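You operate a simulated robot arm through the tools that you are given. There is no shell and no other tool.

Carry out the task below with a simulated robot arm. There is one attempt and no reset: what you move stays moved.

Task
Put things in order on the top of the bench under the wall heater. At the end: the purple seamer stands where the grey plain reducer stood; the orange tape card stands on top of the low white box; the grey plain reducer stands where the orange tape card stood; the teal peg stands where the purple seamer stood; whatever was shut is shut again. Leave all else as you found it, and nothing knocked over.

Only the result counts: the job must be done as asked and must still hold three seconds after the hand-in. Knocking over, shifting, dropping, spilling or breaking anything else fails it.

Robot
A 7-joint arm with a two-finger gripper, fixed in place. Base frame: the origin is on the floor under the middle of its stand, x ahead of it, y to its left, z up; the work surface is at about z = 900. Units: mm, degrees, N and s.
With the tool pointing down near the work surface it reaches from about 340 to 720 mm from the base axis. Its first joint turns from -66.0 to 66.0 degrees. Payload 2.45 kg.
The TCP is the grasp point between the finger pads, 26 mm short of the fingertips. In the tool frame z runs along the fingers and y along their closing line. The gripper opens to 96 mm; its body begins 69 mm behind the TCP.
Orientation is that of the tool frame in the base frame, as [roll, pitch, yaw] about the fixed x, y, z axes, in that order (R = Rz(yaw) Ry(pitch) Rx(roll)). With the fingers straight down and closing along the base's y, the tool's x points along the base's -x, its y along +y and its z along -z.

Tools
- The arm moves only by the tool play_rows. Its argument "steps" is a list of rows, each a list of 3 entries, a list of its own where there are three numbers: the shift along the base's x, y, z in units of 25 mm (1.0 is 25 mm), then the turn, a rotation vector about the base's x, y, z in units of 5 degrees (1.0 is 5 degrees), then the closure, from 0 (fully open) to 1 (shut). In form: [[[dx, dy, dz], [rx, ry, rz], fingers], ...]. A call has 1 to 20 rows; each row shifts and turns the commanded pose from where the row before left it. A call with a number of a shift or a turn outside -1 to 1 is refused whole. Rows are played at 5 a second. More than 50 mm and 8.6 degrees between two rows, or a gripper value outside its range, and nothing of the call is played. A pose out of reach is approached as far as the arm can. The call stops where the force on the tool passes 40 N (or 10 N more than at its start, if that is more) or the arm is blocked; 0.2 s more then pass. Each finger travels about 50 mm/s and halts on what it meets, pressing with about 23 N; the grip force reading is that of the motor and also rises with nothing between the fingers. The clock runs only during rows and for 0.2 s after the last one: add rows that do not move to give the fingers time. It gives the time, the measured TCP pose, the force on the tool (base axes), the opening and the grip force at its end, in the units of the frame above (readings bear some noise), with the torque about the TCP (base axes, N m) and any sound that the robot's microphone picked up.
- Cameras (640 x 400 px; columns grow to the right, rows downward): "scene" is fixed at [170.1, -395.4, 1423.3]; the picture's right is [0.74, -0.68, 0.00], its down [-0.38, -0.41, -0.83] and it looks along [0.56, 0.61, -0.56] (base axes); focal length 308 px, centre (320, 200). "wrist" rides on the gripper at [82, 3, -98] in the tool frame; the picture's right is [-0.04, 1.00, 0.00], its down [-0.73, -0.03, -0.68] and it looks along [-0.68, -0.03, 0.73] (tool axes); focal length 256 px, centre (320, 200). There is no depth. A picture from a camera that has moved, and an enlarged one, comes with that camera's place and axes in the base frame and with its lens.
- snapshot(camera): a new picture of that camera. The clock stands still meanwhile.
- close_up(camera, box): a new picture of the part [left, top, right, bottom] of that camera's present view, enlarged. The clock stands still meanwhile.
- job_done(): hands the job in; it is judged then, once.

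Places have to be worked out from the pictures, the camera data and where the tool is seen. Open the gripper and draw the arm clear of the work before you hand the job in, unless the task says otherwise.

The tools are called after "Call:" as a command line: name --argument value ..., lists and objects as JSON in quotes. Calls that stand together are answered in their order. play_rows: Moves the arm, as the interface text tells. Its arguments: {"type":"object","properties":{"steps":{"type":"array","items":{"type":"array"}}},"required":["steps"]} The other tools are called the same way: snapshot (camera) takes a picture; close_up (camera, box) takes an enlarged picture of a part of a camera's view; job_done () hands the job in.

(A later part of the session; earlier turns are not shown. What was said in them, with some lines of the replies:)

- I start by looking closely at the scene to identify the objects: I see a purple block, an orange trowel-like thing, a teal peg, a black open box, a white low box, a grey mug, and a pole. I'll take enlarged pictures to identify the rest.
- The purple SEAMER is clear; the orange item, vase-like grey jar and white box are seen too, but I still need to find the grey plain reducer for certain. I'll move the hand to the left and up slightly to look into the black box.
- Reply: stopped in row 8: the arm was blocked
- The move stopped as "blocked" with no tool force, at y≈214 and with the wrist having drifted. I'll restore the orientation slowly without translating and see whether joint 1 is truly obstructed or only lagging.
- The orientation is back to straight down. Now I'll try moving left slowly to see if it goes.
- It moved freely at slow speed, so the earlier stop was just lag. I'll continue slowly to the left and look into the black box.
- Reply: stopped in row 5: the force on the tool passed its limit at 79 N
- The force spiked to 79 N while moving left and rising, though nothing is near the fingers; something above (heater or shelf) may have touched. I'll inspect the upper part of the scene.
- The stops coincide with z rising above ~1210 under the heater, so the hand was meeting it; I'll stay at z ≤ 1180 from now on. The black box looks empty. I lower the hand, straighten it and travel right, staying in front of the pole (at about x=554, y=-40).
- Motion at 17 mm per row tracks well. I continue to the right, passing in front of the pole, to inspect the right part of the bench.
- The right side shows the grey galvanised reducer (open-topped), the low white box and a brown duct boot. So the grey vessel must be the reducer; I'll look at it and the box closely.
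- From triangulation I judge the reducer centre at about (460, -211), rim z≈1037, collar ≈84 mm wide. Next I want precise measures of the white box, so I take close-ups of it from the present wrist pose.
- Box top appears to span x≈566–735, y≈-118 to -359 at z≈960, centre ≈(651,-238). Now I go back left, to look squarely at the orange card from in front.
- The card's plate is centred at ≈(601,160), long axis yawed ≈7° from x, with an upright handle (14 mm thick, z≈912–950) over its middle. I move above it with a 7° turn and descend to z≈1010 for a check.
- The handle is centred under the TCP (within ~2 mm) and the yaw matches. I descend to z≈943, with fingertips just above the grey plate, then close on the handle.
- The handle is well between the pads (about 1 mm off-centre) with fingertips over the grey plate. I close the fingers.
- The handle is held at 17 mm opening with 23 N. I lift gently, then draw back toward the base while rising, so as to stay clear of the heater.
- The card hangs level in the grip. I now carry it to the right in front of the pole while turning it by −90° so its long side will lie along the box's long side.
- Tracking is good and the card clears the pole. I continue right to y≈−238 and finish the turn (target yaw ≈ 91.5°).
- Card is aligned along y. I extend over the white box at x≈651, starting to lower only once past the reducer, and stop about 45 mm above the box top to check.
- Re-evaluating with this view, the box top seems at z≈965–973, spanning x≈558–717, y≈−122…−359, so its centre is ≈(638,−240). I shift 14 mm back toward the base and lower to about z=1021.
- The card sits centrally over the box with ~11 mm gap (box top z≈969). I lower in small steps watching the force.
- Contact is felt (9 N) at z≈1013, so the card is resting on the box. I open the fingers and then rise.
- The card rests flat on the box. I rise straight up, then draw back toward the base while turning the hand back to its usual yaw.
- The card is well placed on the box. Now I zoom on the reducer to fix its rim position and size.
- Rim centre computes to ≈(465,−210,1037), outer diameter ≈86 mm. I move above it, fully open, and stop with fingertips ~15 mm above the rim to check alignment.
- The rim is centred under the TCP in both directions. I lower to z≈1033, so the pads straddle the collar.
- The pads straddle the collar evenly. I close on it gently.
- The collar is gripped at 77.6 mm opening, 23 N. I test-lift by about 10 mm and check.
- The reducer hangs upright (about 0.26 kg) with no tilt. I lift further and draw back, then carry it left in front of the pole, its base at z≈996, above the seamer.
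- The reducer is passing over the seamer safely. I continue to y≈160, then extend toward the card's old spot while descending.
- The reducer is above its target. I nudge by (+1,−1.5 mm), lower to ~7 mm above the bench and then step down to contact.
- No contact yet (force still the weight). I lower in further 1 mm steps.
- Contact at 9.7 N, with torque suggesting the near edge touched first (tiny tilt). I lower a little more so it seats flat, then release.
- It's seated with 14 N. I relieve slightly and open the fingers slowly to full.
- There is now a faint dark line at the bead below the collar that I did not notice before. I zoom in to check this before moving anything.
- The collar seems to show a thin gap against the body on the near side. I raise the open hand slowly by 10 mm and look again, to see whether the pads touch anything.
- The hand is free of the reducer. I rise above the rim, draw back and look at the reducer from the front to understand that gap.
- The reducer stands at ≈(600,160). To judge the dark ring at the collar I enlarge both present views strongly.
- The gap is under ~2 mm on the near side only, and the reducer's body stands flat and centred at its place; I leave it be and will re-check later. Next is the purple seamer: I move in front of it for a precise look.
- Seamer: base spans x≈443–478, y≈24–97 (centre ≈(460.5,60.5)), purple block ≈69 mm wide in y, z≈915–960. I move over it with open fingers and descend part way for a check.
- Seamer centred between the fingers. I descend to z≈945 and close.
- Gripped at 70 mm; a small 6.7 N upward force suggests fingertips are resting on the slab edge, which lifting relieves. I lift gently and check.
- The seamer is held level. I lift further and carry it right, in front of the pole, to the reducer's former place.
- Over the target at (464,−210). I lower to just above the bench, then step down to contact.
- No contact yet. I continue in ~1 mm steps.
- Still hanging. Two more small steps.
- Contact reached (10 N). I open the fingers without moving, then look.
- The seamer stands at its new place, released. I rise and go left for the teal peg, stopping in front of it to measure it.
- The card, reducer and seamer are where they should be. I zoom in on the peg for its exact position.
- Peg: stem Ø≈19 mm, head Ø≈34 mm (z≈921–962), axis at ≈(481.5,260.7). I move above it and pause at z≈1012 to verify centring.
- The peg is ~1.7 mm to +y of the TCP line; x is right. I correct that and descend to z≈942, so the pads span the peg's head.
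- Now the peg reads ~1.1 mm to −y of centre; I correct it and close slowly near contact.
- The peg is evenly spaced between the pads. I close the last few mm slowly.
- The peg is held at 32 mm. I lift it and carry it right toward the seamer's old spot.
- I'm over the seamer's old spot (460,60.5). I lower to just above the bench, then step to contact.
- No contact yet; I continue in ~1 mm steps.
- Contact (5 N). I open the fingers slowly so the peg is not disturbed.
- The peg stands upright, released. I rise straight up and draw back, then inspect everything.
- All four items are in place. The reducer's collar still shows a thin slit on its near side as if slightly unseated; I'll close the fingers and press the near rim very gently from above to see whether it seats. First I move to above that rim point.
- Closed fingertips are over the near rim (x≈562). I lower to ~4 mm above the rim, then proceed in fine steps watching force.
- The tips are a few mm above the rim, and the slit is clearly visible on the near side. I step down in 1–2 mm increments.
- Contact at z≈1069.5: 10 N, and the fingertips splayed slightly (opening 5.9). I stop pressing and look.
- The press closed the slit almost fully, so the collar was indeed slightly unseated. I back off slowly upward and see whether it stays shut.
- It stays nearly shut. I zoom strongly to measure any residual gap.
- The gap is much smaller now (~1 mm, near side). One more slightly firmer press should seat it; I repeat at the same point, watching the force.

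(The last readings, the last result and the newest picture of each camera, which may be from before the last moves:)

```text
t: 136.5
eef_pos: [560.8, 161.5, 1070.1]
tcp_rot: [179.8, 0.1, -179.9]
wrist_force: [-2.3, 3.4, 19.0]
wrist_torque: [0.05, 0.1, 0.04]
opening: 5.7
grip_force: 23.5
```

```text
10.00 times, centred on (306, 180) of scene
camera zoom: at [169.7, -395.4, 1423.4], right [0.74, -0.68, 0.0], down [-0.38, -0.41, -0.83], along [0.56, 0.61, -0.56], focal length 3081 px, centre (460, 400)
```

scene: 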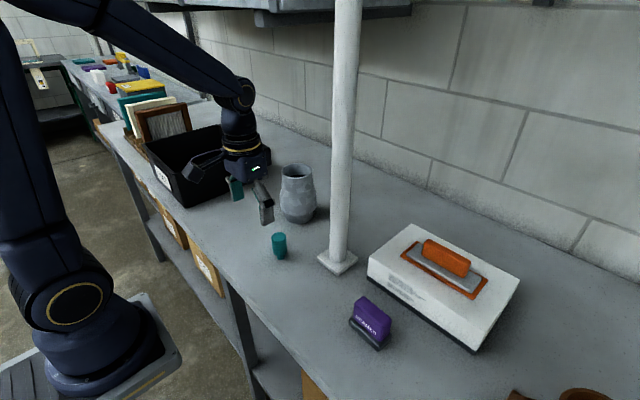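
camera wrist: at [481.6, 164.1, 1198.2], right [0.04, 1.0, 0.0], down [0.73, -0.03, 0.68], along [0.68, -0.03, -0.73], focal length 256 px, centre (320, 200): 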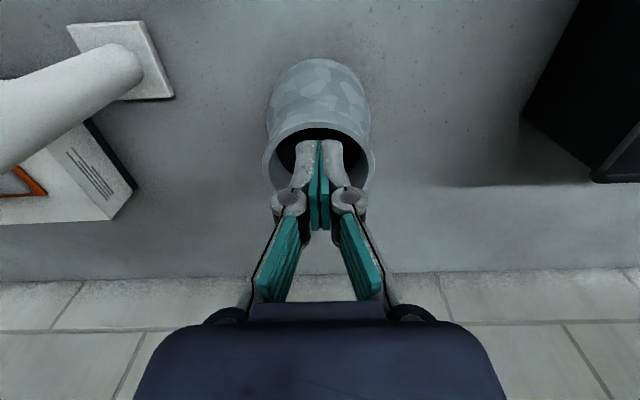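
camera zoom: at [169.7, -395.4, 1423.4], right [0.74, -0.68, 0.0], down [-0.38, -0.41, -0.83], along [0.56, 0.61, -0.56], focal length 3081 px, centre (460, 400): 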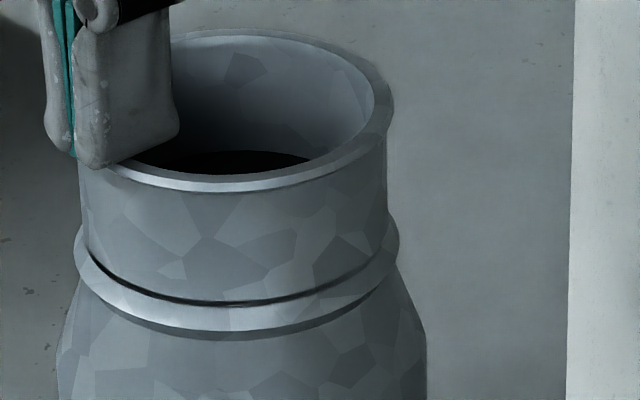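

Even at 19 N the faint crease is unchanged, so the collar is fully seated and the remaining line is just the natural crease. I back off slowly and rise.

Call:
play_rows --steps '[[[0, 0, 0.02], [0, 0, 0], 1], [[0, 0, 0.03], [0, 0, 0], 1], [[0, 0, 0.05], [0, 0, 0], 1], [[0, 0, 0.2], [0, 0, 0], 1], [[0, 0, 0.5], [0, 0, 0], 1], [[0, 0, 0.5], [0, 0, 0], 1], [[-0.5, 0, 0.1], [0, 0, 0], 1], [[-0.7, 0, 0], [0, 0, 0], 1], [[-0.7, 0, 0], [0, 0, 0], 0.6], [[-0.7, 0, 0], [0, 0, 0], 0.3], [[-0.7, 0, 0], [0, 0, 0], 0], [[-0.7, 0, 0], [0, 0, 0], 0], [[-0.7, 0, 0], [0, 0, 0], 0], [[-0.4, 0, 0], [0, 0, 0], 0], [[0, 0, 0], [0, 0, 0], 0], [[0, 0, 0], [0, 0, 0], 0]]'

Call:
close_up --camera "scene" --box '[276, 155, 332, 230]'

Call:
close_up --camera "scene" --box '[284, 160, 328, 200]'

Call:
snapshot --camera "wrist"

```text
t: 139.9
eef_pos: [431.8, 160.5, 1102.5]
tcp_rot: [179.9, 0.1, -180.0]
wrist_force: [-0.5, 0.7, -0.8]
wrist_torque: [-0.01, 0.0, 0.0]
opening: 96.2
grip_force: 0.1
```

```text
5.33 times, centred on (304, 192) of scene
camera zoom: at [170.1, -395.4, 1423.3], right [0.74, -0.68, 0.0], down [-0.38, -0.41, -0.83], along [0.56, 0.61, -0.56], focal length 1643 px, centre (405, 240)
```

zoom: 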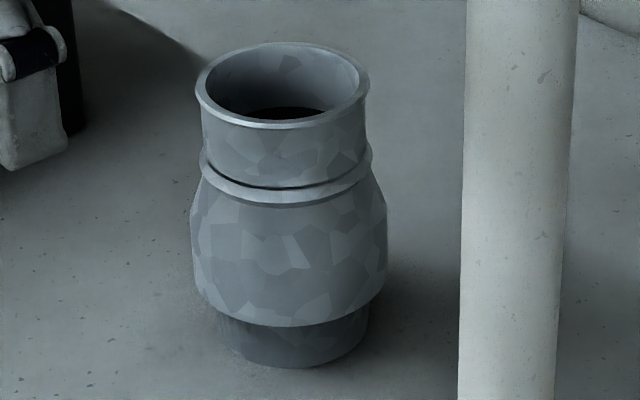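

```text
10.00 times, centred on (306, 180) of scene
camera zoom: at [170.1, -395.4, 1423.3], right [0.74, -0.68, 0.0], down [-0.38, -0.41, -0.83], along [0.56, 0.61, -0.56], focal length 3081 px, centre (460, 400)
```

zoom: 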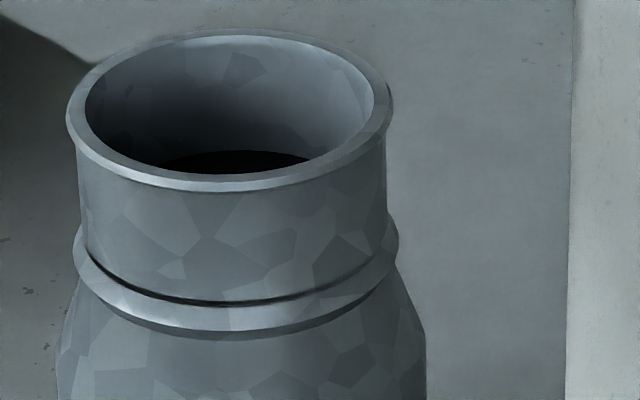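

```text
taken
camera wrist: at [350.7, 163.8, 1202.1], right [0.04, 1.0, 0.0], down [0.73, -0.03, 0.68], along [0.68, -0.03, -0.73], focal length 256 px, centre (320, 200)
```

wrist: 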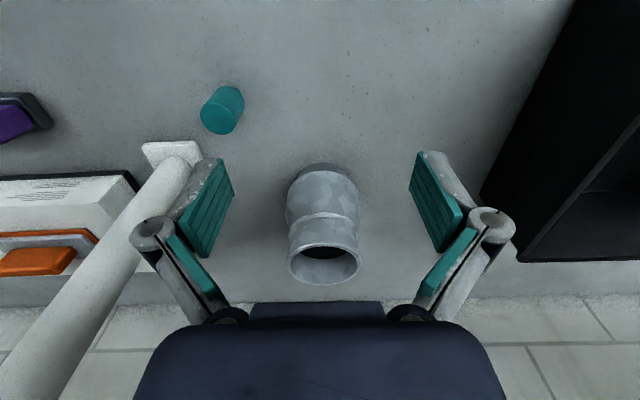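

The reducer's collar is seated and it stands at ≈(600,159); peg ≈(460,59), seamer ≈(465,−208), card on the box. I draw the arm clear upward and take final pictures.

Call:
play_rows --steps '[[[-0.3, -0.3, 0.5], [0, 0, 0], 0], [[-0.3, -0.5, 0.5], [0, 0, 0], 0], [[-0.3, -0.5, 0.5], [0, 0, 0], 0], [[-0.3, -0.5, 0.5], [0, 0, 0], 0], [[-0.2, -0.4, 0.3], [0, 0, 0], 0], [[0, 0, 0], [0, 0, 0], 0], [[0, 0, 0], [0, 0, 0], 0], [[0, 0, 0], [0, 0, 0], 0]]'

Call:
snapshot --camera "scene"

Call:
snapshot --camera "wrist"

Call:
close_up --camera "scene" --box '[230, 150, 540, 360]'

```text
t: 141.7
eef_pos: [399.1, 105.2, 1161.1]
tcp_rot: [179.8, 0.2, -179.9]
wrist_force: [0.1, 0.6, 0.8]
wrist_torque: [0.02, 0.01, -0.01]
opening: 96.2
grip_force: 0.1
```

```text
taken
```

scene: 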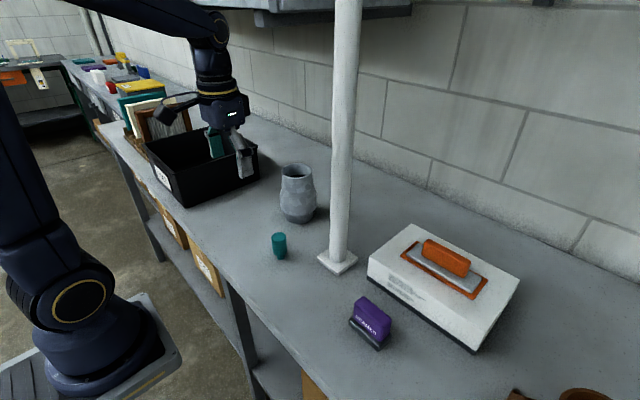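

```text
taken
camera wrist: at [317.5, 109.4, 1258.4], right [0.04, 1.0, 0.0], down [0.73, -0.03, 0.68], along [0.68, -0.03, -0.73], focal length 256 px, centre (320, 200)
```

wrist: 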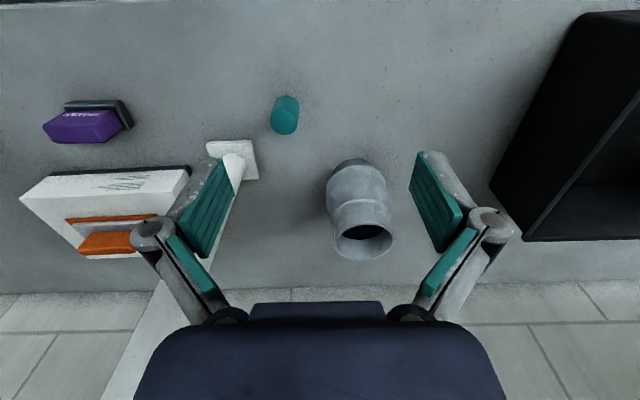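

```text
1.90 times, centred on (385, 255) of scene
camera zoom: at [170.1, -395.4, 1423.3], right [0.74, -0.68, 0.0], down [-0.38, -0.41, -0.83], along [0.56, 0.61, -0.56], focal length 587 px, centre (196, 95)
```

zoom: 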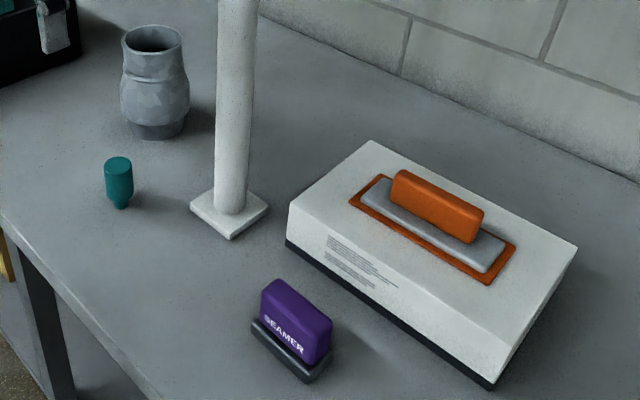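

The final pictures show the seamer at the reducer's old spot and the card flat on the white box. The reducer is at the card's old spot and the peg at the seamer's old spot. Everything stands upright, nothing else has moved, and the gripper is open and clear. I hand the job in.

Call:
job_done

```text
The job is handed in.
```

I put all four items where you asked and handed the job in. In the final pictures they all stand upright and nothing else on the bench has visibly moved.

| Item | Now stands | Approx. position (x, y, mm) |
|---|---|---|
| Orange tape card | flat on top of the low white box | (638, −241) |
| Grey plain reducer | where the tape card stood | (600, 159) |
| Purple seamer | where the reducer stood | (465, −208) |
| Teal peg | where the seamer stood | (460, 59) |

- **Reducer collar:** when I released the reducer, a thin gap of about 2 mm showed between its collar and body. I pressed the rim down twice, up to about 19 N. The black gap closed to a faint line that more force did not change, so I judged the collar seated. I could not confirm that it looks exactly as it did before.
- **Arm contact at the start:** early on, while I was looking around at about z = 1210, the arm was stopped twice, once at 79 N on the tool. I think it touched the wall heater. I stayed lower after that, and the heater looks unchanged in the pictures.
- **Shut things:** I did not open anything.
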